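You operate a simulated robot arm through the tools that you are given. There is no shell and no other tool. Be economical: measure what you need, move in short steps, check, and stop when the job is done.

You run a simulated two-armed robot. Do the job below in one go: nothing can be reset, and whatever is moved stays where it is left.

TASK
On the grey table, fold the blue cloth in half, so that its two short edges meet.

Only the result counts: the job must be done as asked and must still hold three seconds after the hand-in. Knocking over, shifting, dropping, spilling or breaking anything else fails it. Flat cloth is picked up by pressing the open fingertips on it (5 to 10 N) and closing them slowly along it; thin cloth reads only 2 to 8 mm in the jaws.

THE ROBOT
Two 6-joint arms with two-finger parallel grippers on one trunk, on a base that drives. Base frame: it is fixed to the floor where the robot stands at the start and does not move with it; the origin is under the middle of the robot, x ahead of it, y to its left, z up; the surface under the hand at the start is at about z = 750. Lengths are in mm, angles in rad, forces in N, time in s.
The left shoulder is at the start at [280, 185, 1146], the right one opposite. With the tool pointing down near the work surface each hand reaches from about 200 to 900 mm from the robot's upright axis, wherever it stands, measured 20 degrees to its own side. Places, roughly: grey table [1100, -100, 800]. Payload 1.57 kg a hand.
The tool frame of a hand sits at the grasp point between the pads (the TCP): z along the fingers, y along the line on which they close. The tips reach 30 mm beyond it. The gripper opens to 80 mm. The fingers are 17 mm wide and 12 mm thick; the gripper's body (40 by 82 mm) begins 80 mm behind the TCP.
Orientation is told as [roll, pitch, yaw] about the base's x, y, z axes, in that order, counted from this pose: with the fingers straight down and closing along the base's y, the tool's x points along the base's -x, its y along +y and its z along -z.

THE INTERFACE
- The arms move only by the tool send_rows. It takes "left_moves", "right_moves" or both (then of equal length, played together; a hand with none holds still); each is text: rows parted by semicolons, each of 7 numbers parted by spaces: the shift along the tool's x, y, z in m, then the turn, a rotation vector about the tool's x, y, z in rad, then the finger opening in m, from 0 to 0.08. In form: dx dy dz rx ry rz hand; .... A call has 1 to 20 rows; each row is the pose to reach, as a shift and turn from the pose commanded when the call began, along the tool's axes at that moment. Rows are played at 5 a second. More than 50 mm and 0.15 rad between two rows, or a gripper value outside its range, and nothing of the call is played. Where a pose cannot be reached the arm comes as near as it can. A force on the tool above 40 N (or 10 N above the force at the start of the call, whichever is more), or a blocked arm, ends the call early, and 0.2 s more pass. The fingers move at their own pace (about 153 mm/s each) and stop on an object; they squeeze with about 31 N. The grip force told is the motor's: it shows also when the fingers shut on nothing. Time passes only in rows, and 0.2 s behind the last, so rows that repeat a pose let the fingers close. It gives the time, the measured TCP pose, the force on the tool (base axes), the opening and the grip force at its end, in the units of the frame above (readings bear some noise), with the torque about the TCP (base axes, N m) and any sound that the robot's microphone picked up.
- Cameras (640 x 400 px; columns grow to the right, rows downward): "scene" is now at [218.2, -18.7, 1563.6]; the picture's right is [-0.31, -0.95, 0.00], its down [-0.87, 0.28, -0.40] and it looks along [0.38, -0.12, -0.92] (base axes); focal length 256 px, centre (320, 200). "left" rides on the left gripper at [72, 7, -122] in its tool frame; the picture's right is [-0.09, 1.00, 0.00], its down [-0.84, -0.08, -0.54] and it looks along [-0.54, -0.05, 0.84] (tool axes); focal length 238 px, centre (320, 200). "right" rides on the right gripper at [72, -7, -122] in its tool frame; the picture's right is [0.09, 1.00, 0.00], its down [-0.84, 0.08, -0.54] and it looks along [-0.54, 0.05, 0.84] (tool axes); focal length 238 px, centre (320, 200). There is no depth. A picture from a camera that has moved, and an enlarged one, comes with that camera's place and axes in the base frame and with its lens.
- capture(camera): a new picture of that camera. No time passes.
- lift_body(by): slides the trunk up (or, below 0, down) by that many mm; the arms and the scene camera ride with it, the base frame stays. It gives what a move gives, with no picture.
- base_move(legs): drives the robot by 1 to 6 legs, each [ahead, turn to the left] in mm and rad, along the robot's own axes; the way and the turn of a leg run together, so that a leg with both is an arc; at most 1500 mm and 3.142 rad a leg. The arms and the cameras ride along, it lands a little off, and it stops where it bumps. It gives what a move gives.
- head_to(pan, tilt): turns the head with the scene camera to pan (to the left, within 1.501 rad either way) and tilt (down, from -0.506 to 1.204), counted from straight ahead of the robot. It gives what a move gives.
- zoom(camera, box): a new picture of the part [left, top, right, bottom] of that camera's present view, enlarged. No time passes.
- sign_off(): hands the job in; it is judged then, once.

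Go step by step. Nothing tells you exact positions but the pictures and the camera data: compare them with the known pose of the tool, close in by small moves and look again before you grip or let go. The budget is 120 turns and 92 pictures, counting those below and the enlarged ones. Unless the task says otherwise, let go and move clear before handing in, and close with one line.

The tools are called as a command line: name --argument value ..., lists and objects as JSON in quotes. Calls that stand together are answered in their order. send_rows: Moves the arms, as the interface text tells. Its arguments: {"type":"object","properties":{"left_moves":{"type":"string"},"right_moves":{"type":"string"}},"required":[]} The other tools are called the same way: lift_body (by) slides the trunk up or down; base_move (legs) drives the base; head_to (pan, tilt) turns the head that bears the scene camera; capture (camera) takes a picture; zoom (camera, box) takes an enlarged picture of a part of a camera's view; sign_off () hands the job in.

At the start:

```text
time_s: 0.0
left_tcp_pos: [502.6, 139.0, 918.3]
left_tcp_rot: [0.0, 0.0, -0.001]
left_force: [-0.7, 0.6, 0.1]
left_ft_torque: [0.01, 0.01, 0.01]
left_width: 79.9
left_gripper_force: 0.0
right_tcp_pos: [465.5, -392.1, 971.6]
right_tcp_rot: [0.001, 0.0, 0.0]
right_force: [0.9, -0.9, -0.4]
right_ft_torque: [-0.02, 0.02, -0.02]
right_width: 80.2
right_gripper_force: 0.0
trunk travel left (down, up): [-841.0, 149.0]
robot x, y, heading: [-1.2, -0.2, -0.0]
head pan, tilt: [-0.312, 1.159]
```

scene: 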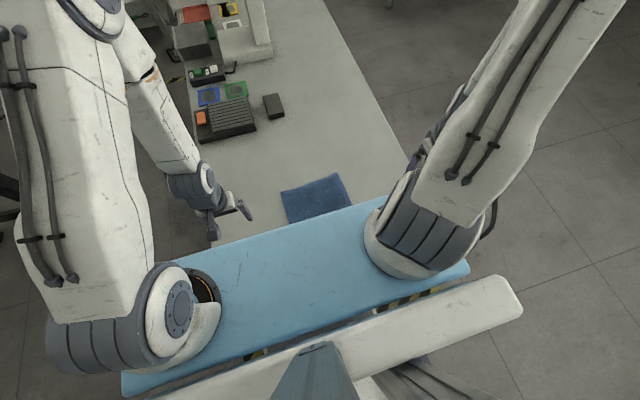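
right: 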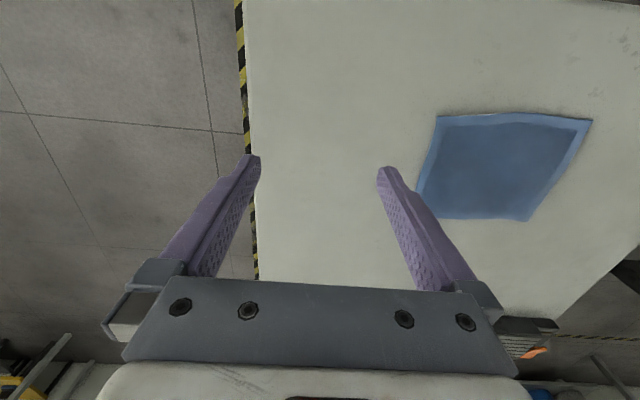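
left: 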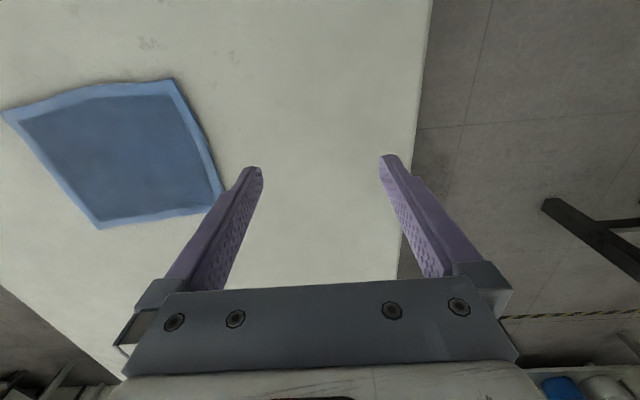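

The blue cloth lies on the light table, roughly x 445–640 and y -230–0, with its short edges running along x. I'll enlarge it to get the corners.

zoom --camera "scene" --box '[260, 160, 380, 235]'

```text
5.33 times, centred on (320, 198) of scene
camera zoom: at [218.2, -18.7, 1563.6], right [-0.31, -0.95, 0.0], down [-0.87, 0.28, -0.4], along [0.38, -0.12, -0.92], focal length 1367 px, centre (320, 213)
```

zoom: 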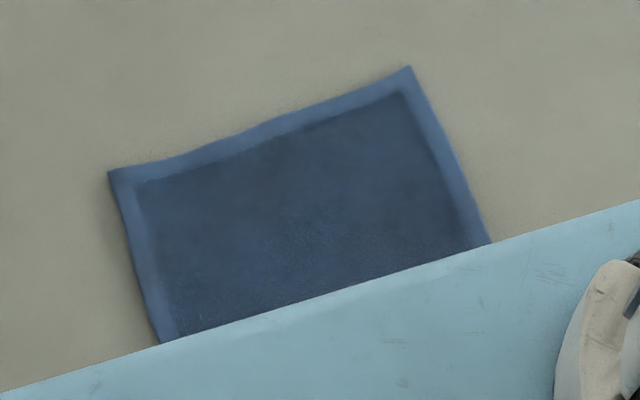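

The corners come out at about A(445,-12), B(625,0), C(638,-221) and D(460,-229). I'll fold edge CD onto AB, left hand near C and right hand near D, so first both hands hover outside that edge.

send_rows --left_moves "-0.04 0 0 0 0 0 0.05; -0.08 0 0 0 0 -0.03 0.03; -0.115 -0.03 0 0 0 -0.063 0.03; -0.115 -0.075 0 0 0 -0.063 0.03; -0.115 -0.12 0 0 0 -0.063 0.03; -0.115 -0.165 0.0 0 0 -0.063 0.03; -0.115 -0.21 0.01 0 0 -0.063 0.03; -0.115 -0.255 0.02 0 0 -0.063 0.03; -0.115 -0.30 0.03 0 0 -0.063 0.03; -0.115 -0.335 0.05 0 0 -0.063 0.03; -0.115 -0.366 0.07 0 0 -0.063 0.03; -0.115 -0.366 0.07 0 0 -0.063 0.03" --right_moves "-0.005 0 0.02 0 0 0 0.05; -0.01 0.0 0.04 0 0 -0.03 0.03; -0.0145 0.02 0.06 0 0 -0.063 0.03; -0.0145 0.04 0.08 0 0 -0.063 0.03; -0.0145 0.06 0.1 0 0 -0.063 0.03; -0.0145 0.08 0.12 0 0 -0.063 0.03; -0.0145 0.1 0.12 0 0 -0.063 0.03; -0.0145 0.1 0.12 0 0 -0.063 0.03; -0.0145 0.1 0.12 0 0 -0.063 0.03; -0.0145 0.1 0.12 0 0 -0.063 0.03; -0.0145 0.1 0.12 0 0 -0.063 0.03; -0.0145 0.1 0.12 0 0 -0.063 0.03"

capture --camera "left"

capture --camera "right"

capture --camera "scene"

```text
time_s: 2.6
left_tcp_pos: [618.7, -227.5, 848.5]
left_tcp_rot: [0.0, 0.001, 0.064]
left_force: [-1.0, 0.2, 0.1]
left_ft_torque: [0.02, -0.03, 0.02]
left_width: 30.3
left_gripper_force: 0.0
right_tcp_pos: [483.6, -295.1, 852.3]
right_tcp_rot: [0.001, 0.0, 0.063]
right_force: [-0.1, 0.0, 0.2]
right_ft_torque: [0.01, -0.01, 0.03]
right_width: 29.9
right_gripper_force: 0.1
trunk travel left (down, up): [-841.0, 149.0]
robot x, y, heading: [1.5, 0.1, 0.0]
head pan, tilt: [-0.312, 1.159]
```

```text
87 pictures are left
camera left: at [546.9, -226.1, 968.3], right [0.03, 1.0, 0.0], down [0.84, -0.02, 0.54], along [0.54, -0.02, -0.84], focal length 238 px, centre (320, 200)
```

left: 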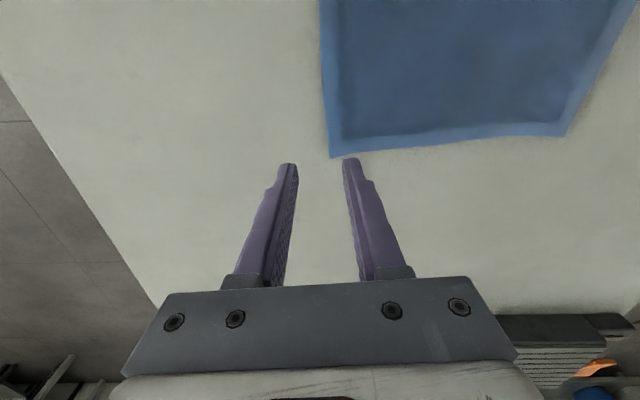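

```text
86 pictures are left
camera right: at [411.7, -306.8, 972.4], right [-0.15, 0.99, 0.0], down [0.83, 0.13, 0.54], along [0.54, 0.08, -0.84], focal length 238 px, centre (320, 200)
```

right: 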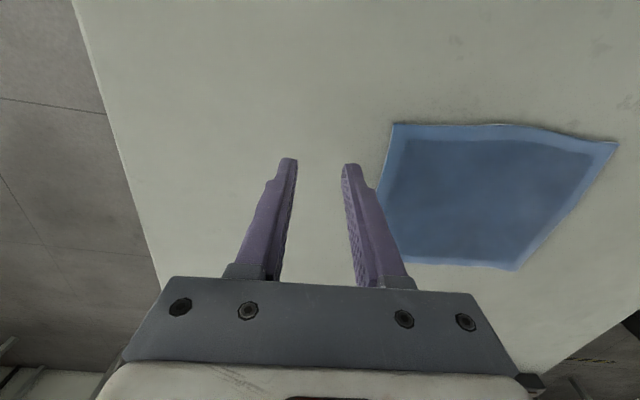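

```text
85 pictures are left
camera scene: at [218.4, -19.0, 1563.6], right [-0.31, -0.95, 0.0], down [-0.87, 0.28, -0.4], along [0.38, -0.12, -0.92], focal length 256 px, centre (320, 200)
```

scene: 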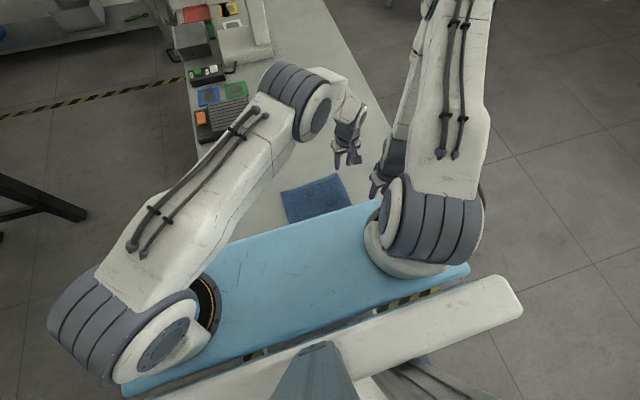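

The edge CD lies at about y=-220 at the left hand and y=-230 at the right. I'll centre both hands just outside the edge and come down to 800.

send_rows --left_moves "0 0 0 0 0 0 0.03; 0 0.002 0.01 0 0 0 0.03; 0 0.002 0.03 0 0 0 0.03; 0 0.002 0.05 0 0 0 0.03; 0 0.002 0.05 0 0 0 0.03" --right_moves "0 0.03 0 0 0 0 0.03; -0.001 0.06 0.01 0 0 0 0.03; -0.001 0.06 0.03 0 0 0 0.03; -0.001 0.06 0.052 0 0 0 0.03; -0.001 0.06 0.052 0 0 0 0.03"

capture --camera "left"

capture --camera "right"

```text
time_s: 3.8
left_tcp_pos: [619.3, -225.7, 798.8]
left_tcp_rot: [-0.001, 0.001, 0.061]
left_force: [0.3, 1.2, 0.3]
left_ft_torque: [0.0, -0.02, -0.03]
left_width: 30.0
left_gripper_force: 0.0
right_tcp_pos: [478.5, -232.7, 796.0]
right_tcp_rot: [-0.001, -0.001, 0.063]
right_force: [-0.3, 0.2, -0.5]
right_ft_torque: [0.01, -0.02, -0.02]
right_width: 30.2
right_gripper_force: 0.1
trunk travel left (down, up): [-841.0, 149.0]
robot x, y, heading: [-1.7, 1.1, -0.004]
head pan, tilt: [-0.312, 1.159]
```

```text
84 pictures are left
camera left: at [546.7, -223.5, 918.4], right [0.03, 1.0, 0.0], down [0.84, -0.02, 0.54], along [0.54, -0.02, -0.84], focal length 238 px, centre (320, 200)
```

left: 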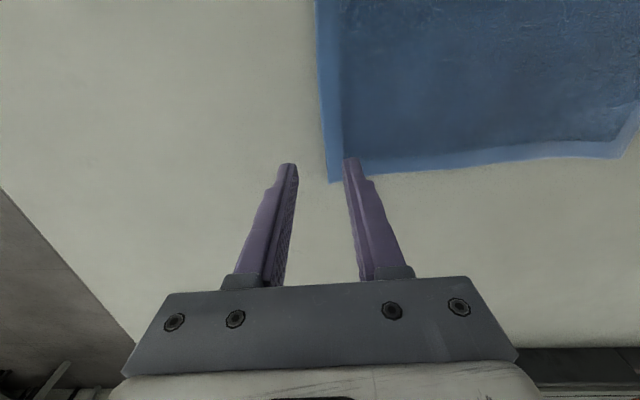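

```text
83 pictures are left
camera right: at [406.2, -244.8, 917.9], right [-0.15, 0.99, 0.0], down [0.83, 0.13, 0.54], along [0.54, 0.08, -0.84], focal length 238 px, centre (320, 200)
```

right: 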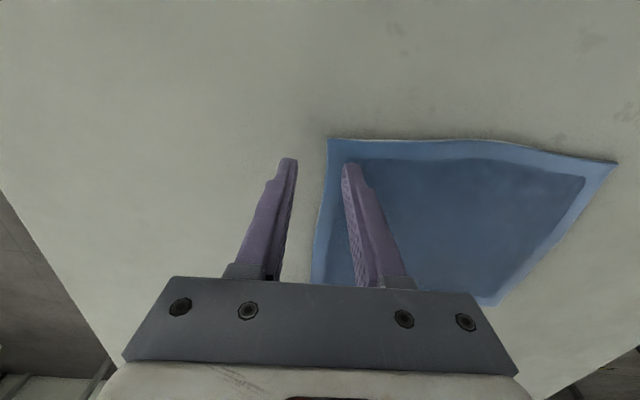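

The edge sits between the fingers of both hands. Now I lower gently to contact.

send_rows --left_moves "0 0 0.009 0 0 0 0.03; 0 0 0.017 0 0 0 0.03; 0 0 0.017 0 0 0 0.03" --right_moves "0 0 0.007 0 0 0 0.03; 0 0 0.014 0 0 0 0.03; 0 0 0.014 0 0 0 0.03"

```text
time_s: 4.6
left_tcp_pos: [618.2, -224.8, 781.9]
left_tcp_rot: [-0.001, -0.002, 0.063]
left_force: [-1.0, -0.1, 15.5]
left_ft_torque: [0.32, 0.06, -0.01]
left_width: 30.9
left_gripper_force: 0.7
right_tcp_pos: [478.9, -234.3, 782.8]
right_tcp_rot: [0.0, -0.001, 0.063]
right_force: [0.5, 0.6, 3.4]
right_ft_torque: [0.05, -0.04, -0.03]
right_width: 30.2
right_gripper_force: 0.2
trunk travel left (down, up): [-841.0, 149.0]
robot x, y, heading: [-1.2, -0.3, 0.0]
head pan, tilt: [-0.312, 1.159]
```

Both hands are in contact, with the inner finger on the cloth. I'll even out the force and close slowly.

send_rows --left_moves "0 0 -0.001 0 0 0 0.03; 0 0 -0.001 0 0 0 0.027; 0 0 -0.001 0 0 0 0.024; 0 0 -0.001 0 0 0 0.021; 0 0 -0.001 0 0 0 0.018; 0 0 -0.001 0 0 0 0.015; 0 0 -0.001 0 0 0 0.012; 0 0 -0.001 0 0 0 0.009; 0 0 -0.001 0 0 0 0.006; 0 0 -0.001 0 0 0 0.003; 0 0 -0.001 0 0 0 0; 0 0 -0.001 0 0 0 0; 0 0 -0.001 0 0 0 0" --right_moves "0 0 0.001 0 0 0 0.03; 0 0 0.001 0 0 0 0.027; 0 0 0.001 0 0 0 0.024; 0 0 0.001 0 0 0 0.021; 0 0 0.001 0 0 0 0.018; 0 0 0.001 0 0 0 0.015; 0 0 0.001 0 0 0 0.012; 0 0 0.001 0 0 0 0.009; 0 0 0.001 0 0 0 0.006; 0 0 0.001 0 0 0 0.003; 0 0 0.001 0 0 0 0; 0 0 0.001 0 0 0 0; 0 0 0.001 0 0 0 0"

capture --camera "left"

capture --camera "right"

```text
time_s: 7.4
left_tcp_pos: [617.8, -227.2, 782.9]
left_tcp_rot: [-0.002, -0.001, 0.063]
left_force: [1.0, 1.2, 16.5]
left_ft_torque: [0.15, -0.03, -0.02]
left_width: 2.8
left_gripper_force: 25.0
right_tcp_pos: [477.8, -233.1, 783.4]
right_tcp_rot: [0.001, 0.0, 0.063]
right_force: [0.2, 0.0, 4.8]
right_ft_torque: [-0.01, -0.03, 0.0]
right_width: 0.0
right_gripper_force: 21.1
trunk travel left (down, up): [-841.0, 149.0]
robot x, y, heading: [-3.7, -2.8, 0.002]
head pan, tilt: [-0.312, 1.159]
```

```text
82 pictures are left
camera left: at [544.9, -224.0, 903.5], right [0.03, 1.0, 0.0], down [0.84, -0.02, 0.54], along [0.54, -0.02, -0.84], focal length 238 px, centre (320, 200)
```

left: 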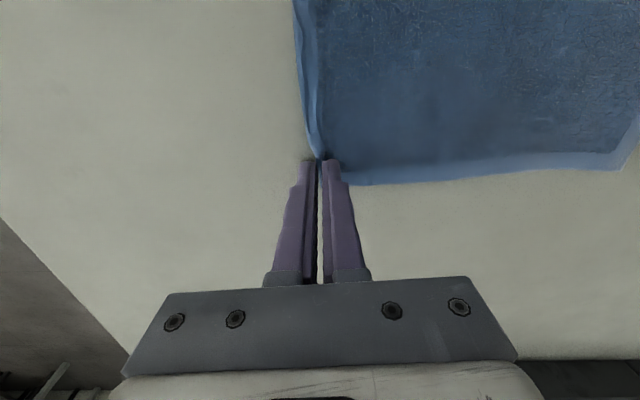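

```text
81 pictures are left
camera right: at [407.1, -245.5, 904.6], right [-0.15, 0.99, 0.0], down [0.83, 0.13, 0.54], along [0.54, 0.08, -0.84], focal length 238 px, centre (320, 200)
```

right: 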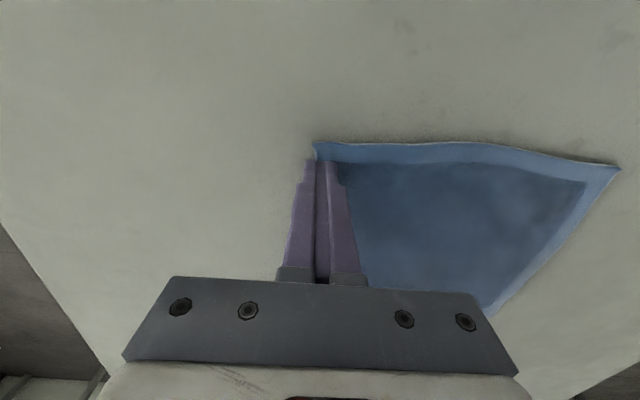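

The left hand has caught the edge (2.8 mm) and the right closed on nothing. I'll lift the right slightly, reopen it and check the edge before trying again with more press.

send_rows --right_moves "0 0 -0.012 0 0 0 0; 0 0 -0.012 0 0 0 0.03; 0 0 -0.012 0 0 0 0.03" --left_moves "0 0 -0.001 0 0 0 0; 0 0 -0.002 0 0 0 0; 0 0 -0.002 0 0 0 0"

zoom --camera "right" --box '[240, 100, 400, 200]'

```text
time_s: 8.2
left_tcp_pos: [617.1, -226.0, 784.1]
left_tcp_rot: [0.003, -0.002, 0.064]
left_force: [2.3, -0.4, 6.9]
left_ft_torque: [0.07, -0.06, 0.0]
left_width: 2.5
left_gripper_force: 24.3
right_tcp_pos: [478.8, -232.9, 796.1]
right_tcp_rot: [-0.001, 0.001, 0.063]
right_force: [-0.3, 0.8, 0.1]
right_ft_torque: [0.03, 0.0, 0.01]
right_width: 29.9
right_gripper_force: 0.0
trunk travel left (down, up): [-841.0, 149.0]
robot x, y, heading: [-2.1, 1.4, -0.002]
head pan, tilt: [-0.312, 1.159]
```

```text
4.00 times, centred on (320, 150) of right
camera zoom: at [406.6, -245.3, 916.3], right [-0.15, 0.99, 0.0], down [0.83, 0.13, 0.54], along [0.54, 0.08, -0.84], focal length 953 px, centre (320, 400)
```

zoom: 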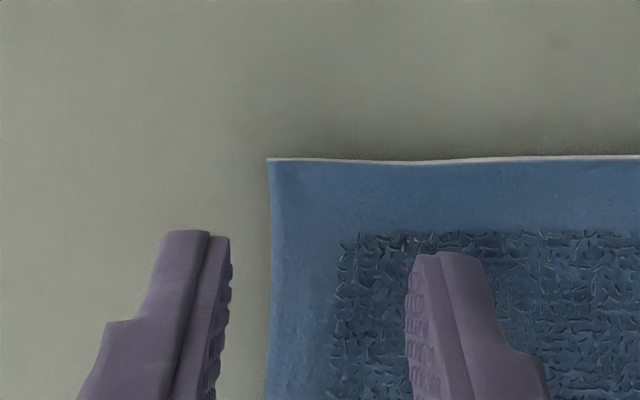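

The cloth edge has shifted outward by about 8 mm. I'll move the right hand 9 mm outward and press more firmly.

send_rows --right_moves "0 -0.005 0 0 0 0 0.03; 0 -0.009 0.006 0 0 0 0.03; 0 -0.009 0.0125 0 0 0 0.03; 0 -0.009 0.0135 0 0 0 0.03; 0 -0.009 0.0135 0 0 0 0.03"

```text
time_s: 9.4
left_tcp_pos: [617.8, -224.8, 782.6]
left_tcp_rot: [0.0, 0.001, 0.064]
left_force: [-0.3, 0.6, 2.6]
left_ft_torque: [0.03, -0.01, -0.02]
left_width: 2.4
left_gripper_force: 23.6
right_tcp_pos: [478.0, -242.5, 782.2]
right_tcp_rot: [0.001, -0.001, 0.063]
right_force: [3.4, 0.3, 15.4]
right_ft_torque: [0.34, -0.09, -0.05]
right_width: 29.9
right_gripper_force: 0.1
trunk travel left (down, up): [-841.0, 149.0]
robot x, y, heading: [-1.9, -0.4, 0.004]
head pan, tilt: [-0.312, 1.159]
```

send_rows --right_moves "0 0 -0.0005 0 0 0 0.028; 0 0 -0.0005 0 0 0 0.025; 0 0 -0.0005 0 0 0 0.022; 0 0 -0.0005 0 0 0 0.019; 0 0 -0.0005 0 0 0 0.016; 0 0 -0.0005 0 0 0 0.013; 0 0 -0.0005 0 0 0 0.010; 0 0 -0.0005 0 0 0 0.007; 0 0 -0.0005 0 0 0 0.004; 0 0 -0.0005 0 0 0 0.001; 0 0 -0.0005 0 0 0 0; 0 0 -0.0005 0 0 0 0"

capture --camera "right"

```text
time_s: 12.0
left_tcp_pos: [616.3, -226.6, 784.2]
left_tcp_rot: [-0.001, -0.001, 0.064]
left_force: [-0.9, 0.4, 3.1]
left_ft_torque: [0.02, 0.02, 0.03]
left_width: 2.5
left_gripper_force: 23.5
right_tcp_pos: [477.4, -242.0, 784.1]
right_tcp_rot: [-0.001, 0.0, 0.062]
right_force: [1.1, 0.7, 4.9]
right_ft_torque: [0.08, -0.03, 0.01]
right_width: 2.3
right_gripper_force: 23.9
trunk travel left (down, up): [-841.0, 149.0]
robot x, y, heading: [-2.6, -0.6, 0.006]
head pan, tilt: [-0.312, 1.159]
```

```text
79 pictures are left
camera right: at [406.0, -254.6, 904.6], right [-0.15, 0.99, 0.0], down [0.83, 0.13, 0.54], along [0.54, 0.08, -0.84], focal length 238 px, centre (320, 200)
```

right: 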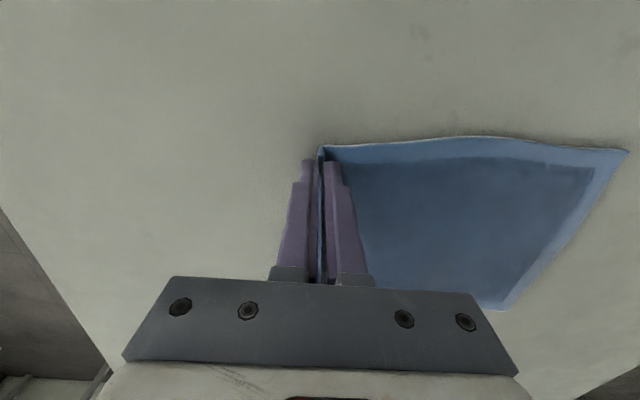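

Both hands now hold the edge at about 2.4 mm. I'll lift slightly along the arc and check the hold and the far edge.

send_rows --left_moves "0 0.002 -0.015 0 0 0 0; 0 0.006 -0.03 0 0 0 0; 0 0.012 -0.045 0 0 0 0; 0 0.012 -0.045 0 0 0 0" --right_moves "0 0.002 -0.015 0 0 0 0; 0 0.006 -0.03 0 0 0 0; 0 0.012 -0.045 0 0 0 0; 0 0.012 -0.045 0 0 0 0"

capture --camera "left"

capture --camera "right"

zoom --camera "scene" --box '[240, 110, 400, 230]'

```text
time_s: 13.0
left_tcp_pos: [616.6, -214.5, 830.1]
left_tcp_rot: [0.0, 0.0, 0.062]
left_force: [-0.6, -0.1, 0.2]
left_ft_torque: [-0.03, -0.02, 0.0]
left_width: 2.5
left_gripper_force: 24.1
right_tcp_pos: [474.9, -229.7, 828.9]
right_tcp_rot: [0.001, 0.001, 0.063]
right_force: [0.6, -0.7, 1.1]
right_ft_torque: [0.0, -0.03, 0.02]
right_width: 2.2
right_gripper_force: 23.7
trunk travel left (down, up): [-841.0, 149.0]
robot x, y, heading: [-0.2, 0.6, -0.0]
head pan, tilt: [-0.312, 1.159]
```

```text
78 pictures are left
camera left: at [542.9, -212.0, 950.6], right [0.03, 1.0, 0.0], down [0.84, -0.02, 0.54], along [0.54, -0.02, -0.84], focal length 238 px, centre (320, 200)
```

left: 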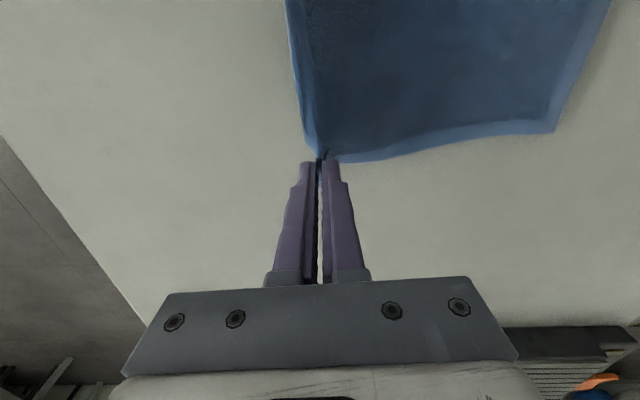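

```text
77 pictures are left
camera right: at [404.3, -241.8, 949.8], right [-0.15, 0.99, 0.0], down [0.83, 0.13, 0.54], along [0.54, 0.08, -0.84], focal length 238 px, centre (320, 200)
```

right: 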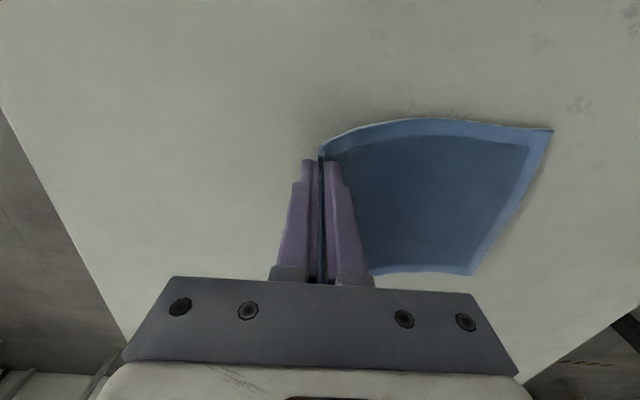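

```text
3.33 times, centred on (320, 170) of scene
camera zoom: at [218.1, -18.6, 1563.6], right [-0.31, -0.95, 0.0], down [-0.87, 0.28, -0.4], along [0.38, -0.12, -0.92], focal length 854 px, centre (320, 300)
```

zoom: 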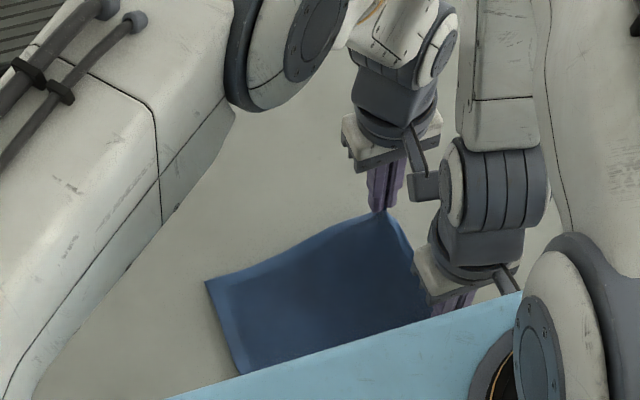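

Both corners hold, and the far edge now runs A≈(434,-40) to B≈(609,-17). I'll carry the edge over in an arc while tilting the hands, and stop about 30 mm above the table to check.

send_rows --left_moves "0.0007 0.011 -0.011 0.02 0 0 0; 0.0015 0.0225 -0.022 0.05 0 0 0; 0.002 0.036 -0.031 0.08 0 0 0; 0.003 0.0496 -0.038 0.12 0 0 0; 0.004 0.063 -0.043 0.15 0 0 0; 0.005 0.076 -0.0465 0.18 0 0 0; 0.006 0.09 -0.047 0.21 0 0 0; 0.007 0.103 -0.047 0.25 0 0 0; 0.008 0.117 -0.0455 0.28 0 0 0; 0.009 0.13 -0.0425 0.32 0 0 0; 0.0095 0.141 -0.038 0.35 0 0 0; 0.0105 0.152 -0.032 0.38 0 0 0; 0.0115 0.164 -0.024 0.41 0 0 0; 0.012 0.174 -0.015 0.44 0 0 0; 0.0125 0.182 -0.005 0.47 0 0 0; 0.013 0.188 0.0037 0.5 0 0 0; 0.0134 0.193 0.0137 0.5 0 0 0; 0.0134 0.197 0.0237 0.5 0 0 0; 0.0134 0.197 0.0237 0.5 0 0 0" --right_moves "0.0005 0.011 -0.011 0.02 0 0 0; 0.001 0.0225 -0.022 0.05 0 0 0; 0.002 0.036 -0.031 0.08 0 0 0; 0.003 0.0496 -0.038 0.12 0 0 0; 0.0035 0.063 -0.043 0.15 0 0 0; 0.004 0.076 -0.0465 0.18 0 0 0; 0.005 0.09 -0.047 0.21 0 0 0; 0.006 0.103 -0.047 0.25 0 0 0; 0.007 0.117 -0.0455 0.28 0 0 0; 0.0075 0.13 -0.0425 0.32 0 0 0; 0.008 0.141 -0.038 0.35 0 0 0; 0.009 0.152 -0.032 0.38 0 0 0; 0.0095 0.163 -0.024 0.41 0 0 0; 0.01 0.172 -0.015 0.44 0 0 0; 0.0105 0.18 -0.005 0.47 0 0 0; 0.011 0.186 0.0037 0.5 0 0 0; 0.011 0.191 0.0137 0.5 0 0 0; 0.011 0.195 0.0237 0.5 0 0 0; 0.011 0.195 0.0237 0.5 0 0 0"

capture --camera "left"

capture --camera "right"

zoom --camera "scene" --box '[200, 110, 400, 235]'

```text
time_s: 14.3
left_tcp_pos: [597.1, -134.0, 866.0]
left_tcp_rot: [-0.138, 0.019, 0.056]
left_force: [-0.1, 0.5, 0.5]
left_ft_torque: [0.02, 0.0, 0.04]
left_width: 2.6
left_gripper_force: 23.7
right_tcp_pos: [475.0, -193.2, 871.8]
right_tcp_rot: [-0.161, -0.01, -0.107]
right_force: [0.7, -0.1, 0.3]
right_ft_torque: [0.01, -0.01, 0.05]
right_width: 2.2
right_gripper_force: 23.7
trunk travel left (down, up): [-841.0, 149.0]
robot x, y, heading: [-1.7, -0.2, 0.004]
head pan, tilt: [-0.312, 1.159]
stopped in row 6 (right hand): the arm was blocked; the commanded pose is now the measured one
```

```text
75 pictures are left
camera left: at [525.6, -115.8, 986.6], right [0.04, 0.99, -0.14], down [0.85, 0.04, 0.53], along [0.53, -0.14, -0.84], focal length 238 px, centre (320, 200)
```

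left: 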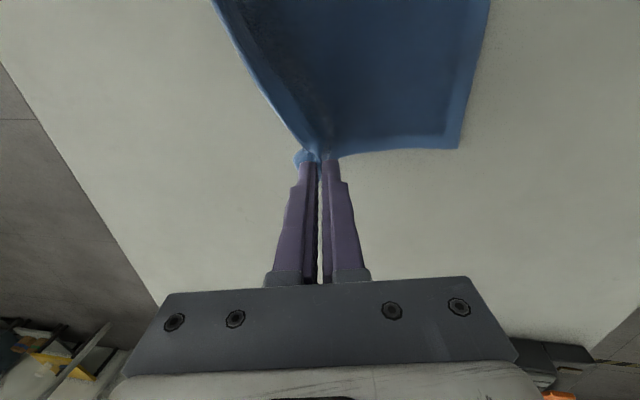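

```text
74 pictures are left
camera right: at [403.7, -173.2, 992.3], right [0.02, 0.99, -0.16], down [0.84, 0.07, 0.53], along [0.53, -0.14, -0.83], focal length 238 px, centre (320, 200)
```

right: 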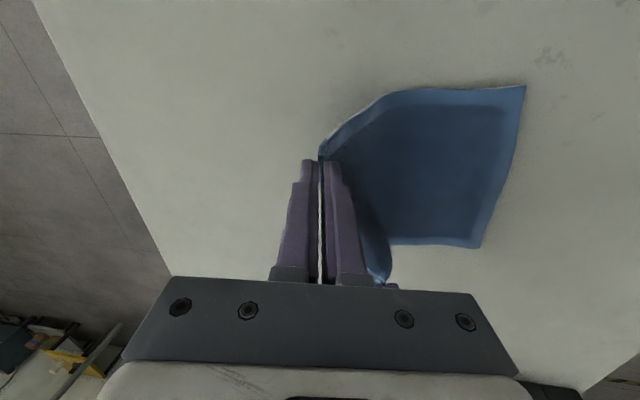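

```text
3.20 times, centred on (300, 172) of scene
camera zoom: at [218.4, -19.0, 1563.6], right [-0.31, -0.95, 0.0], down [-0.87, 0.28, -0.4], along [0.38, -0.12, -0.92], focal length 820 px, centre (384, 288)
```

zoom: 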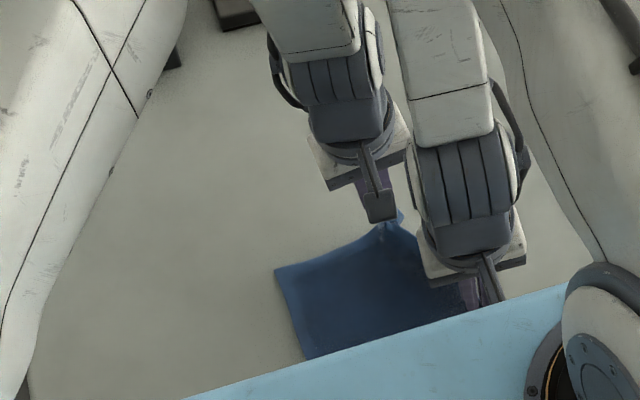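

The right arm was blocked, possibly because the wrists are touching. I'll look closely before moving.

zoom --camera "scene" --box '[270, 110, 390, 210]'

capture --camera "scene"

```text
4.00 times, centred on (330, 160) of scene
camera zoom: at [218.4, -19.0, 1563.6], right [-0.31, -0.95, 0.0], down [-0.87, 0.28, -0.4], along [0.38, -0.12, -0.92], focal length 1025 px, centre (280, 360)
```

zoom: 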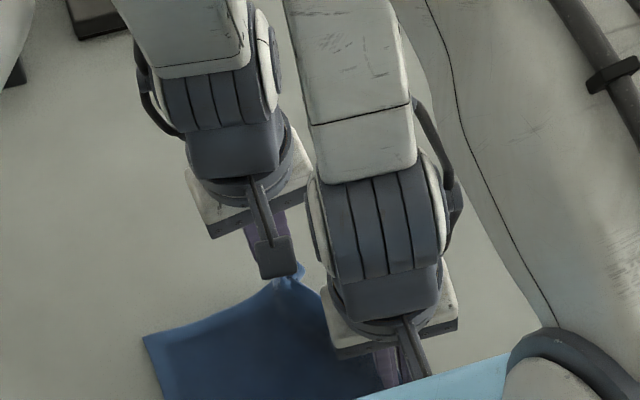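

```text
71 pictures are left
camera scene: at [218.4, -19.0, 1563.6], right [-0.31, -0.95, 0.0], down [-0.87, 0.28, -0.4], along [0.38, -0.12, -0.92], focal length 256 px, centre (320, 200)
```

scene: 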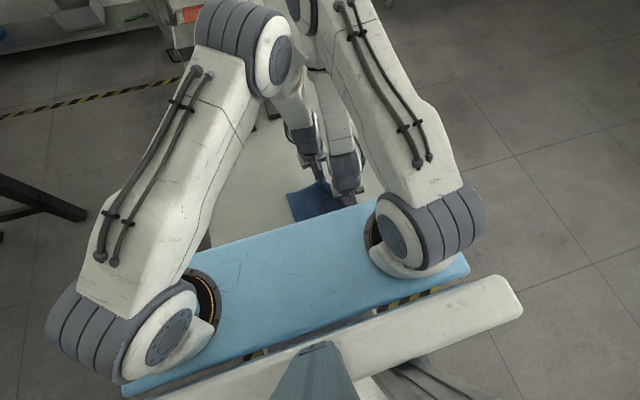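

The elbows up high seem to have met as the right arm swung over. I'll let the left hand lead by about 25 mm, then bring the right hand along and restore its yaw.

send_rows --left_moves "-0.003 0.008 -0.002 0 0 0 0; -0.006 0.016 -0.004 0 0 0 0; -0.009 0.024 -0.0065 0 0 0 0; -0.009 0.024 -0.0065 0 0 0 0; -0.009 0.024 -0.0065 0 0 0 0; -0.009 0.024 -0.0065 0 0 0 0" --right_moves "0 0 0 0 0 0 0; 0 0 0 0 0 0 0; 0 0.005 -0.002 0 0 -0.05 0; 0 0.01 -0.003 0 0 -0.1 0; 0 0.015 -0.003 0 0 -0.15 0; 0 0.015 -0.003 0 0 -0.15 0"

capture --camera "scene"

```text
time_s: 15.7
left_tcp_pos: [604.3, -108.0, 870.2]
left_tcp_rot: [-0.14, 0.021, 0.059]
left_force: [-2.0, -0.9, 0.3]
left_ft_torque: [-0.01, 0.08, 0.01]
left_width: 2.5
left_gripper_force: 24.2
right_tcp_pos: [476.7, -178.6, 872.8]
right_tcp_rot: [-0.16, 0.014, 0.03]
right_force: [2.0, 1.7, -0.8]
right_ft_torque: [0.07, -0.05, 0.01]
right_width: 2.0
right_gripper_force: 23.3
trunk travel left (down, up): [-841.0, 149.0]
robot x, y, heading: [3.0, -3.4, -0.0]
head pan, tilt: [-0.312, 1.159]
```

```text
70 pictures are left
camera scene: at [218.3, -18.7, 1563.6], right [-0.31, -0.95, 0.0], down [-0.87, 0.28, -0.4], along [0.38, -0.12, -0.92], focal length 256 px, centre (320, 200)
```

scene: 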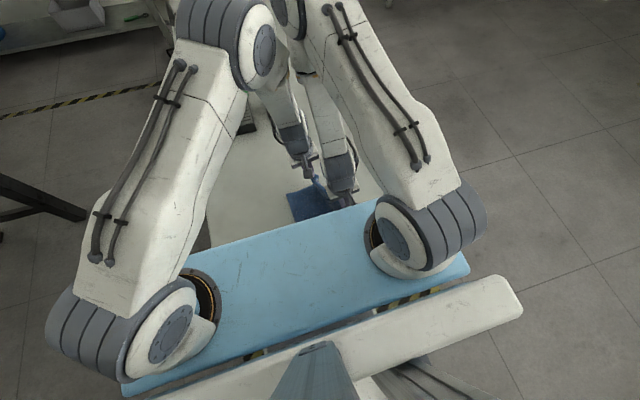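

That freed it: the left has to lead. I'll continue in tandem with small steps.

send_rows --left_moves "0.002 0.008 -0.001 0 0 0 0; 0.004 0.016 -0.002 0 0 0 0; 0.006 0.024 -0.003 0 0 0 0; 0.008 0.032 -0.004 0 0 0 0; 0.008 0.032 -0.004 0 0 0 0" --right_moves "0.001 0.008 -0.001 0 0 0 0; 0.002 0.016 -0.002 0 0 0 0; 0.003 0.024 -0.003 0 0 0 0; 0.004 0.032 -0.004 0 0 0 0; 0.004 0.034 -0.004 0 0 0 0"

capture --camera "left"

```text
time_s: 16.9
left_tcp_pos: [595.7, -73.1, 869.0]
left_tcp_rot: [-0.136, 0.026, 0.065]
left_force: [-4.0, -4.5, -0.3]
left_ft_torque: [-0.07, 0.15, 0.02]
left_width: 2.5
left_gripper_force: 24.2
right_tcp_pos: [474.6, -161.5, 870.4]
right_tcp_rot: [-0.161, 0.013, -0.058]
right_force: [2.9, 3.0, 0.4]
right_ft_torque: [0.15, -0.14, 0.04]
right_width: 1.6
right_gripper_force: 23.0
trunk travel left (down, up): [-841.0, 149.0]
robot x, y, heading: [1.8, 3.2, -0.001]
head pan, tilt: [-0.312, 1.159]
```

```text
69 pictures are left
camera left: at [523.9, -55.0, 988.5], right [0.02, 0.99, -0.14], down [0.85, 0.05, 0.53], along [0.53, -0.13, -0.84], focal length 238 px, centre (320, 200)
```

left: 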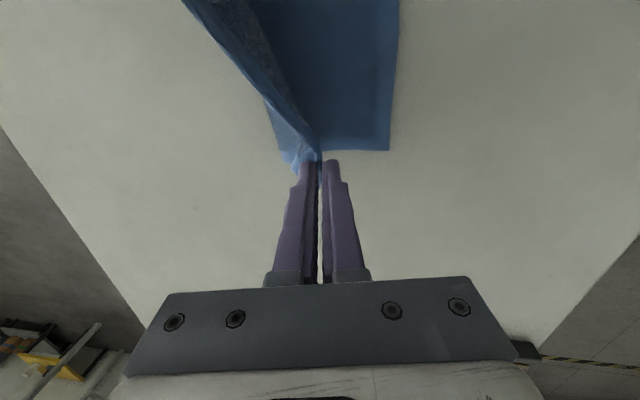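

The right lags again and the cloth is going taut, because the elbows converge at this short reach. I'll undo the arc, lay the cloth flat, back the base off about 200 mm so the arms stretch out, and redo it.

send_rows --left_moves "-0.002 -0.015 0.002 0 0 0 0; -0.004 -0.03 0.004 0 0 0 0; -0.007 -0.045 0.006 0 0 0 0; -0.011 -0.06 0.008 0 0 0 0; -0.014 -0.075 0.01 -0.03 0 0 0; -0.017 -0.09 0.012 -0.06 0 0 0; -0.018 -0.105 0.018 -0.1 0 0 0; -0.019 -0.12 0.03 -0.13 0 0 0; -0.019 -0.13 0.05 -0.136 0 0 0; -0.019 -0.138 0.07 -0.136 0 0 0; -0.019 -0.138 0.07 -0.136 0 0 0" --right_moves "0 0 0 0 0 -0.03 0; 0 0 0 0 0 -0.06 0; 0 -0.005 0.001 0 0 -0.09 0; 0 -0.01 0.002 0 0 -0.12 0; 0 -0.015 0.003 -0.03 0 -0.12 0; 0 -0.025 0.004 -0.06 0 -0.12 0; 0 -0.035 0.01 -0.1 0 -0.12 0; 0 -0.045 0.025 -0.13 0 -0.12 0; 0 -0.055 0.045 -0.16 0 -0.12 0; 0 -0.06 0.065 -0.16 0 -0.12 0; 0 -0.06 0.065 -0.16 0 -0.12 0"

capture --camera "left"

capture --camera "right"

```text
time_s: 19.3
left_tcp_pos: [626.1, -221.3, 817.0]
left_tcp_rot: [-0.002, 0.02, 0.068]
left_force: [0.8, 0.8, 0.6]
left_ft_torque: [0.03, -0.02, 0.04]
left_width: 0.2
left_gripper_force: 22.1
right_tcp_pos: [471.8, -214.4, 817.3]
right_tcp_rot: [0.003, 0.027, 0.159]
right_force: [0.7, -0.3, 0.5]
right_ft_torque: [-0.03, -0.01, 0.0]
right_width: 2.0
right_gripper_force: 23.7
trunk travel left (down, up): [-841.0, 149.0]
robot x, y, heading: [0.6, 1.2, 0.002]
head pan, tilt: [-0.312, 1.159]
```

```text
68 pictures are left
camera left: at [555.5, -219.1, 940.2], right [0.02, 1.0, -0.01], down [0.85, -0.02, 0.53], along [0.53, -0.02, -0.85], focal length 238 px, centre (320, 200)
```

left: 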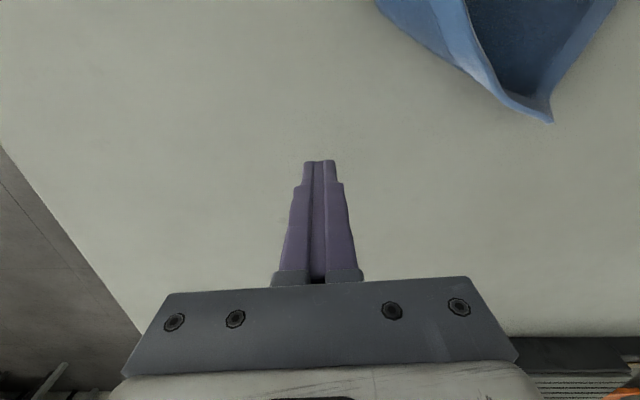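

```text
67 pictures are left
camera right: at [404.5, -233.1, 940.3], right [-0.25, 0.97, 0.01], down [0.83, 0.21, 0.52], along [0.5, 0.13, -0.85], focal length 238 px, centre (320, 200)
```

right: 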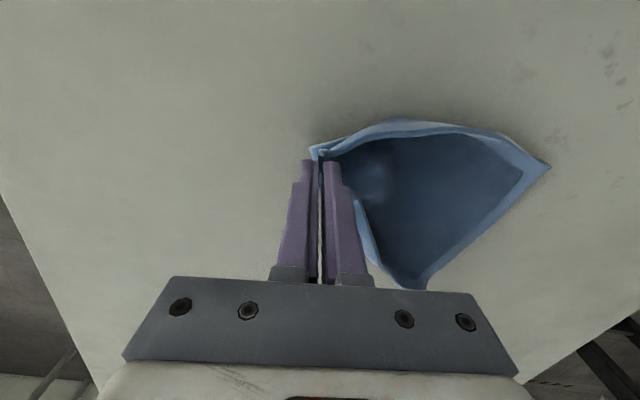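

The left lost its corner, and the right still holds D. I'll lay D down, release it, and raise both hands to look.

send_rows --right_moves "0 -0.01 0.01 0 0 0 0; 0 -0.02 0.02 0 0 0 0; 0 -0.025 0.03 0 0 0 0; 0 -0.025 0.03 0 0 0 0.02; 0 -0.025 0.03 0 0 0 0.03; 0 -0.025 0 0 0 0 0.03; 0 -0.06 -0.04 0 0 0 0.03; 0 -0.1 -0.08 0 0 0 0.03; 0 -0.14 -0.12 0 0 0 0.03" --left_moves "0 0 -0.03 0 0 0 0; 0 0 -0.06 0 0 0 0; 0 0 -0.09 0 0 0 0; 0 0 -0.09 0 0 0 0; 0 0.04 -0.09 0 0 0 0.03; 0 0.08 -0.09 0 0 0 0.03; 0 0.12 -0.09 0 0 0 0.03; 0 0.16 -0.09 0 0 0 0.03; 0 0.2 -0.09 0 0 0 0.03"

capture --camera "scene"

capture --camera "right"

capture --camera "left"

```text
refused: row 7 steps farther than a row can; nothing moved
```

```text
66 pictures are left
camera scene: at [218.4, -19.0, 1563.6], right [-0.31, -0.95, 0.0], down [-0.87, 0.28, -0.4], along [0.38, -0.12, -0.92], focal length 256 px, centre (320, 200)
```

scene: 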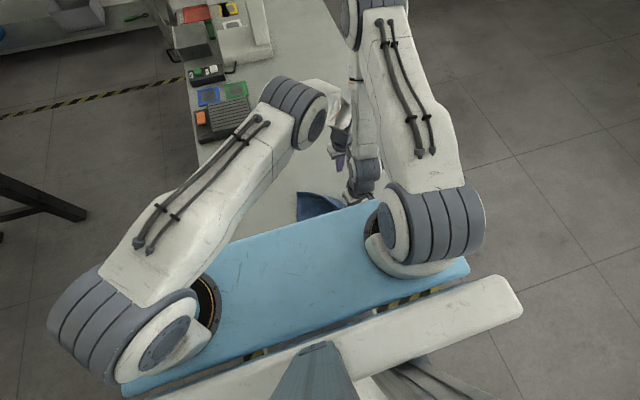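

```text
65 pictures are left
camera right: at [404.5, -233.1, 940.3], right [-0.25, 0.97, 0.01], down [0.83, 0.21, 0.52], along [0.5, 0.13, -0.85], focal length 238 px, centre (320, 200)
```

right: 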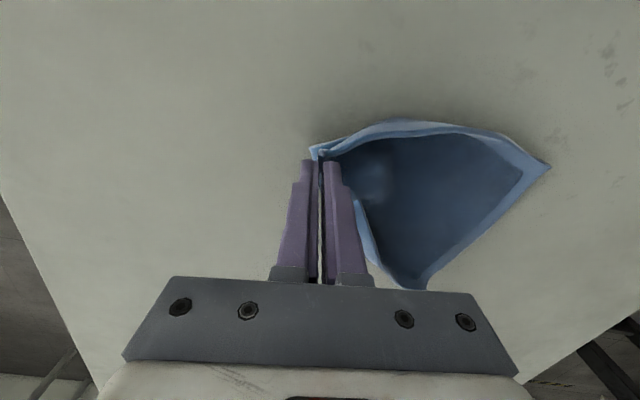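

```text
64 pictures are left
camera left: at [555.5, -219.1, 940.2], right [0.02, 1.0, -0.01], down [0.85, -0.02, 0.53], along [0.53, -0.02, -0.85], focal length 238 px, centre (320, 200)
```

left: 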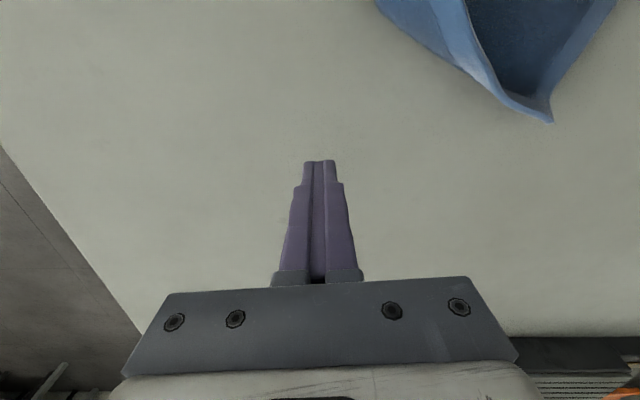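

send_rows --right_moves "0 -0.01 0.01 0 0 0 0; 0 -0.02 0.02 0 0 0 0; 0 -0.025 0.03 0 0 0 0; 0 -0.025 0.03 0 0 0 0.02; 0 -0.025 0.03 0 0 0 0.03; 0 -0.025 0 0 0 0 0.03; 0 -0.05 -0.03 0 0 0 0.03; 0 -0.08 -0.06 0 0 0 0.03; 0 -0.12 -0.08 0 0 0 0.03; 0 -0.15 -0.1 0 0 0 0.03" --left_moves "0 0 -0.03 0 0 0 0; 0 0 -0.06 0 0 0 0; 0 0 -0.09 0 0 0 0; 0 0 -0.09 0 0 0 0; 0 0.04 -0.09 0 0 0 0.03; 0 0.08 -0.09 0 0 0 0.03; 0 0.12 -0.09 0 0 0 0.03; 0 0.16 -0.09 0 0 0 0.03; 0 0.2 -0.09 0 0 0 0.03; 0 0.24 -0.09 0 0 0 0.03"

```text
time_s: 20.2
left_tcp_pos: [626.1, -216.3, 901.2]
left_tcp_rot: [0.004, 0.019, 0.051]
left_force: [2.8, 2.5, 1.2]
left_ft_torque: [-0.33, 0.38, -0.2]
left_width: 0.0
left_gripper_force: 21.7
right_tcp_pos: [473.8, -234.9, 788.0]
right_tcp_rot: [0.002, 0.028, 0.157]
right_force: [0.8, -0.8, 3.4]
right_ft_torque: [0.04, -0.01, -0.01]
right_width: 19.6
right_gripper_force: 0.1
trunk travel left (down, up): [-841.0, 149.0]
robot x, y, heading: [2.8, 1.9, 0.002]
head pan, tilt: [-0.312, 1.159]
stopped in row 4 (left hand): the force on the tool passed its limit at 74 N (the readings are from after the stop); the commanded pose is now the measured one
```

The left hand touched the right arm while rising. I'll open and withdraw the right first toward -y, then move the left aside.

send_rows --right_moves "0 0 0 0 0 0 0.03; 0 0 -0.02 0 0 0 0.03; 0 -0.02 -0.04 0 0 0 0.03; 0 -0.05 -0.06 0 0 0 0.03; 0 -0.09 -0.08 0 0 0 0.03; 0 -0.13 -0.1 0 0 0 0.03; 0 -0.13 -0.1 0 0 0 0.03"

send_rows --left_moves "0 0.04 0 0 0 0 0.03; 0 0.08 0 0 0 0 0.03; 0 0.12 0 0 0 0 0.03; 0 0.16 0 0 0 0 0.03; 0 0.2 0 0 0 0 0.03; 0 0.24 0 0 0 0 0.03; 0 0.28 0 0 0 0 0.03; 0 0.28 0 0 0 0 0.03"

capture --camera "right"

capture --camera "left"

capture --camera "scene"

```text
time_s: 21.8
left_tcp_pos: [624.2, -215.4, 899.5]
left_tcp_rot: [0.004, 0.021, 0.053]
left_force: [0.0, 0.6, 0.0]
left_ft_torque: [0.02, -0.01, 0.01]
left_width: 0.0
left_gripper_force: 21.7
right_tcp_pos: [502.0, -364.1, 887.8]
right_tcp_rot: [0.004, 0.026, 0.156]
right_force: [-0.1, 0.4, -0.2]
right_ft_torque: [0.0, 0.02, 0.01]
right_width: 30.2
right_gripper_force: 0.1
trunk travel left (down, up): [-841.0, 149.0]
robot x, y, heading: [1.6, -2.6, -0.005]
head pan, tilt: [-0.312, 1.159]
```

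```text
time_s: 23.6
left_tcp_pos: [607.9, 62.7, 902.5]
left_tcp_rot: [0.005, 0.021, 0.052]
left_force: [0.1, 0.3, -0.6]
left_ft_torque: [-0.01, 0.03, 0.03]
left_width: 30.0
left_gripper_force: 0.1
right_tcp_pos: [501.0, -362.8, 885.5]
right_tcp_rot: [0.002, 0.027, 0.157]
right_force: [0.2, -0.3, -0.6]
right_ft_torque: [0.01, 0.02, 0.02]
right_width: 29.8
right_gripper_force: 0.1
trunk travel left (down, up): [-841.0, 149.0]
robot x, y, heading: [-1.1, 3.2, -0.002]
head pan, tilt: [-0.312, 1.159]
```

```text
63 pictures are left
camera right: at [434.3, -382.0, 1009.9], right [-0.25, 0.97, 0.01], down [0.83, 0.21, 0.52], along [0.5, 0.13, -0.85], focal length 238 px, centre (320, 200)
```

right: 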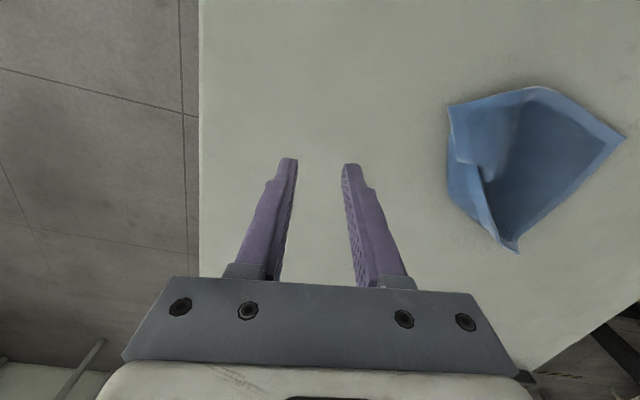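

```text
62 pictures are left
camera left: at [538.2, 65.0, 1024.5], right [0.04, 1.0, 0.0], down [0.85, -0.04, 0.52], along [0.52, -0.02, -0.85], focal length 238 px, centre (320, 200)
```

left: 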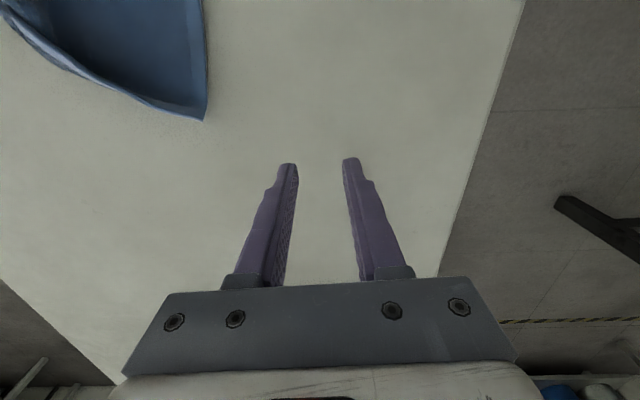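

```text
61 pictures are left
camera scene: at [218.3, -18.4, 1563.6], right [-0.31, -0.95, 0.0], down [-0.87, 0.28, -0.4], along [0.38, -0.12, -0.92], focal length 256 px, centre (320, 200)
```

scene: 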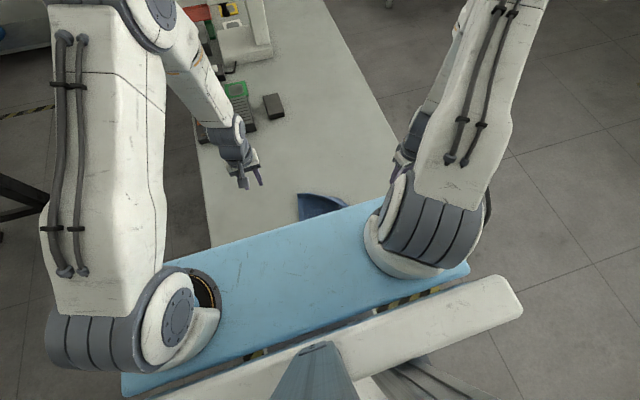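

The cloth is half folded diagonally, with C flopped inward. I'll back off 200 mm now for a better view and reach.

base_move --legs '[[-200, 0]]'

head_to --pan -0.2 --tilt 0.9

capture --camera "scene"

```text
time_s: 25.2
left_tcp_pos: [403.2, 63.7, 901.8]
left_tcp_rot: [0.006, 0.021, 0.054]
left_force: [-0.4, -0.2, -1.0]
left_ft_torque: [0.0, 0.02, -0.01]
left_width: 30.1
left_gripper_force: 0.0
right_tcp_pos: [297.0, -362.7, 887.1]
right_tcp_rot: [0.003, 0.028, 0.159]
right_force: [0.3, 0.3, -0.6]
right_ft_torque: [0.0, 0.01, 0.0]
right_width: 29.9
right_gripper_force: 0.1
trunk travel left (down, up): [-841.0, 149.0]
robot x, y, heading: [-202.8, 2.0, 0.005]
head pan, tilt: [-0.312, 1.159]
```

```text
time_s: 26.0
left_tcp_pos: [402.7, 63.8, 902.0]
left_tcp_rot: [0.005, 0.022, 0.056]
left_force: [0.6, -0.3, -1.1]
left_ft_torque: [0.01, -0.01, 0.01]
left_width: 30.1
left_gripper_force: 0.1
right_tcp_pos: [297.1, -362.7, 886.8]
right_tcp_rot: [0.004, 0.026, 0.158]
right_force: [0.5, -0.5, 0.9]
right_ft_torque: [0.01, 0.05, -0.01]
right_width: 29.8
right_gripper_force: 0.0
trunk travel left (down, up): [-841.0, 149.0]
robot x, y, heading: [-200.7, -1.9, 0.0]
head pan, tilt: [-0.201, 0.901]
```

```text
60 pictures are left
camera scene: at [30.8, -15.3, 1581.0], right [-0.2, -0.98, 0.0], down [-0.77, 0.16, -0.62], along [0.61, -0.12, -0.78], focal length 256 px, centre (320, 200)
```

scene: 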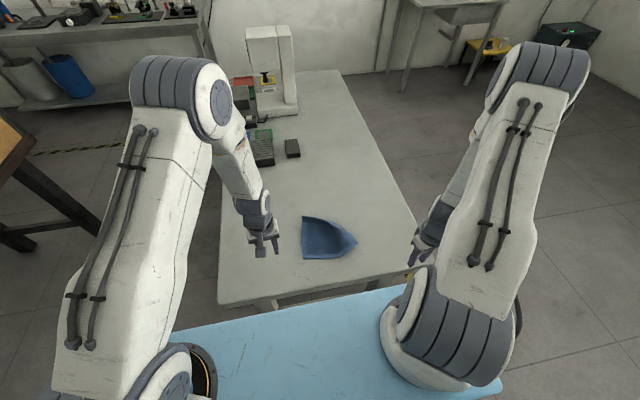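

zoom --camera "scene" --box '[280, 200, 376, 270]'

```text
5.71 times, centred on (328, 235) of scene
camera zoom: at [30.8, -15.3, 1581.0], right [-0.2, -0.98, 0.0], down [-0.77, 0.16, -0.62], along [0.61, -0.12, -0.78], focal length 1465 px, centre (274, 0)
```

zoom: 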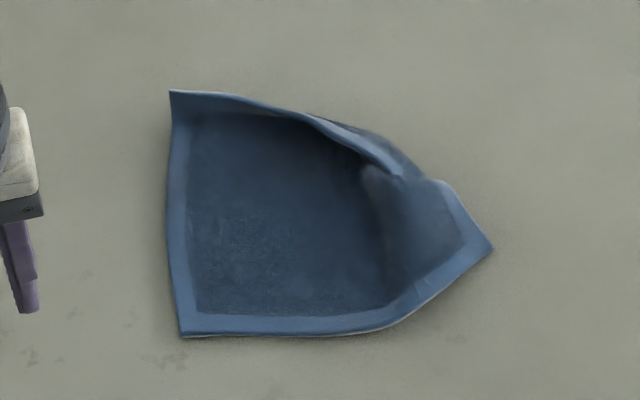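

The C corner has curled in over itself. I'll bring the left camera over for a closer look.

send_rows --left_moves "-0.025 -0.04 0 0 0 0 0.03; -0.05 -0.08 0 0 0 0 0.03; -0.075 -0.12 0 0 0 0 0.03; -0.1 -0.16 0 0 0 0 0.03; -0.126 -0.201 0 0 0 0 0.03; -0.126 -0.201 0 0 0 0 0.03"

capture --camera "left"

```text
time_s: 27.4
left_tcp_pos: [543.4, -131.2, 895.3]
left_tcp_rot: [0.007, 0.02, 0.055]
left_force: [-0.1, -0.1, -0.2]
left_ft_torque: [0.03, -0.01, -0.01]
left_width: 30.0
left_gripper_force: 0.1
right_tcp_pos: [296.4, -362.4, 886.5]
right_tcp_rot: [0.005, 0.027, 0.159]
right_force: [-0.3, 0.2, -1.0]
right_ft_torque: [0.02, 0.0, -0.01]
right_width: 29.9
right_gripper_force: 0.2
trunk travel left (down, up): [-841.0, 149.0]
robot x, y, heading: [-207.2, -0.3, -0.005]
head pan, tilt: [-0.201, 0.901]
```

```text
58 pictures are left
camera left: at [472.8, -129.8, 1018.1], right [0.04, 1.0, 0.01], down [0.85, -0.03, 0.52], along [0.52, -0.02, -0.85], focal length 238 px, centre (320, 200)
```

left: 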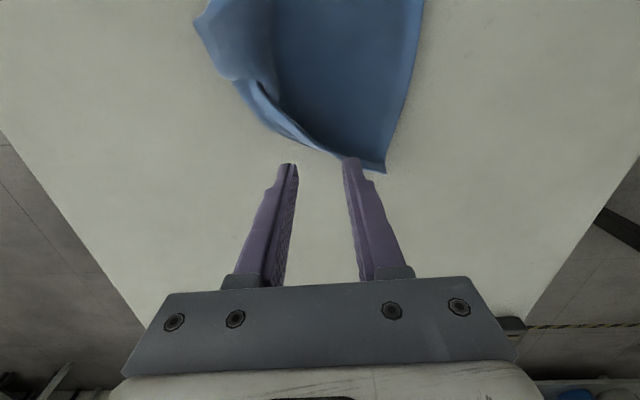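

zoom --camera "left" --box '[180, 0, 440, 170]'

```text
2.35 times, centred on (310, 85) of left
camera zoom: at [472.8, -129.8, 1018.1], right [0.04, 1.0, 0.01], down [0.85, -0.03, 0.52], along [0.52, -0.02, -0.85], focal length 561 px, centre (344, 471)
```

zoom: 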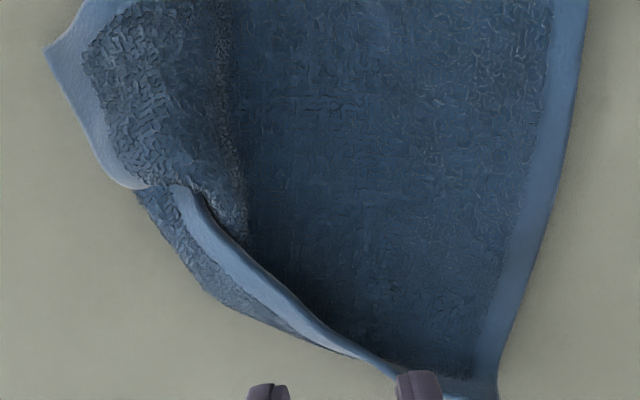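

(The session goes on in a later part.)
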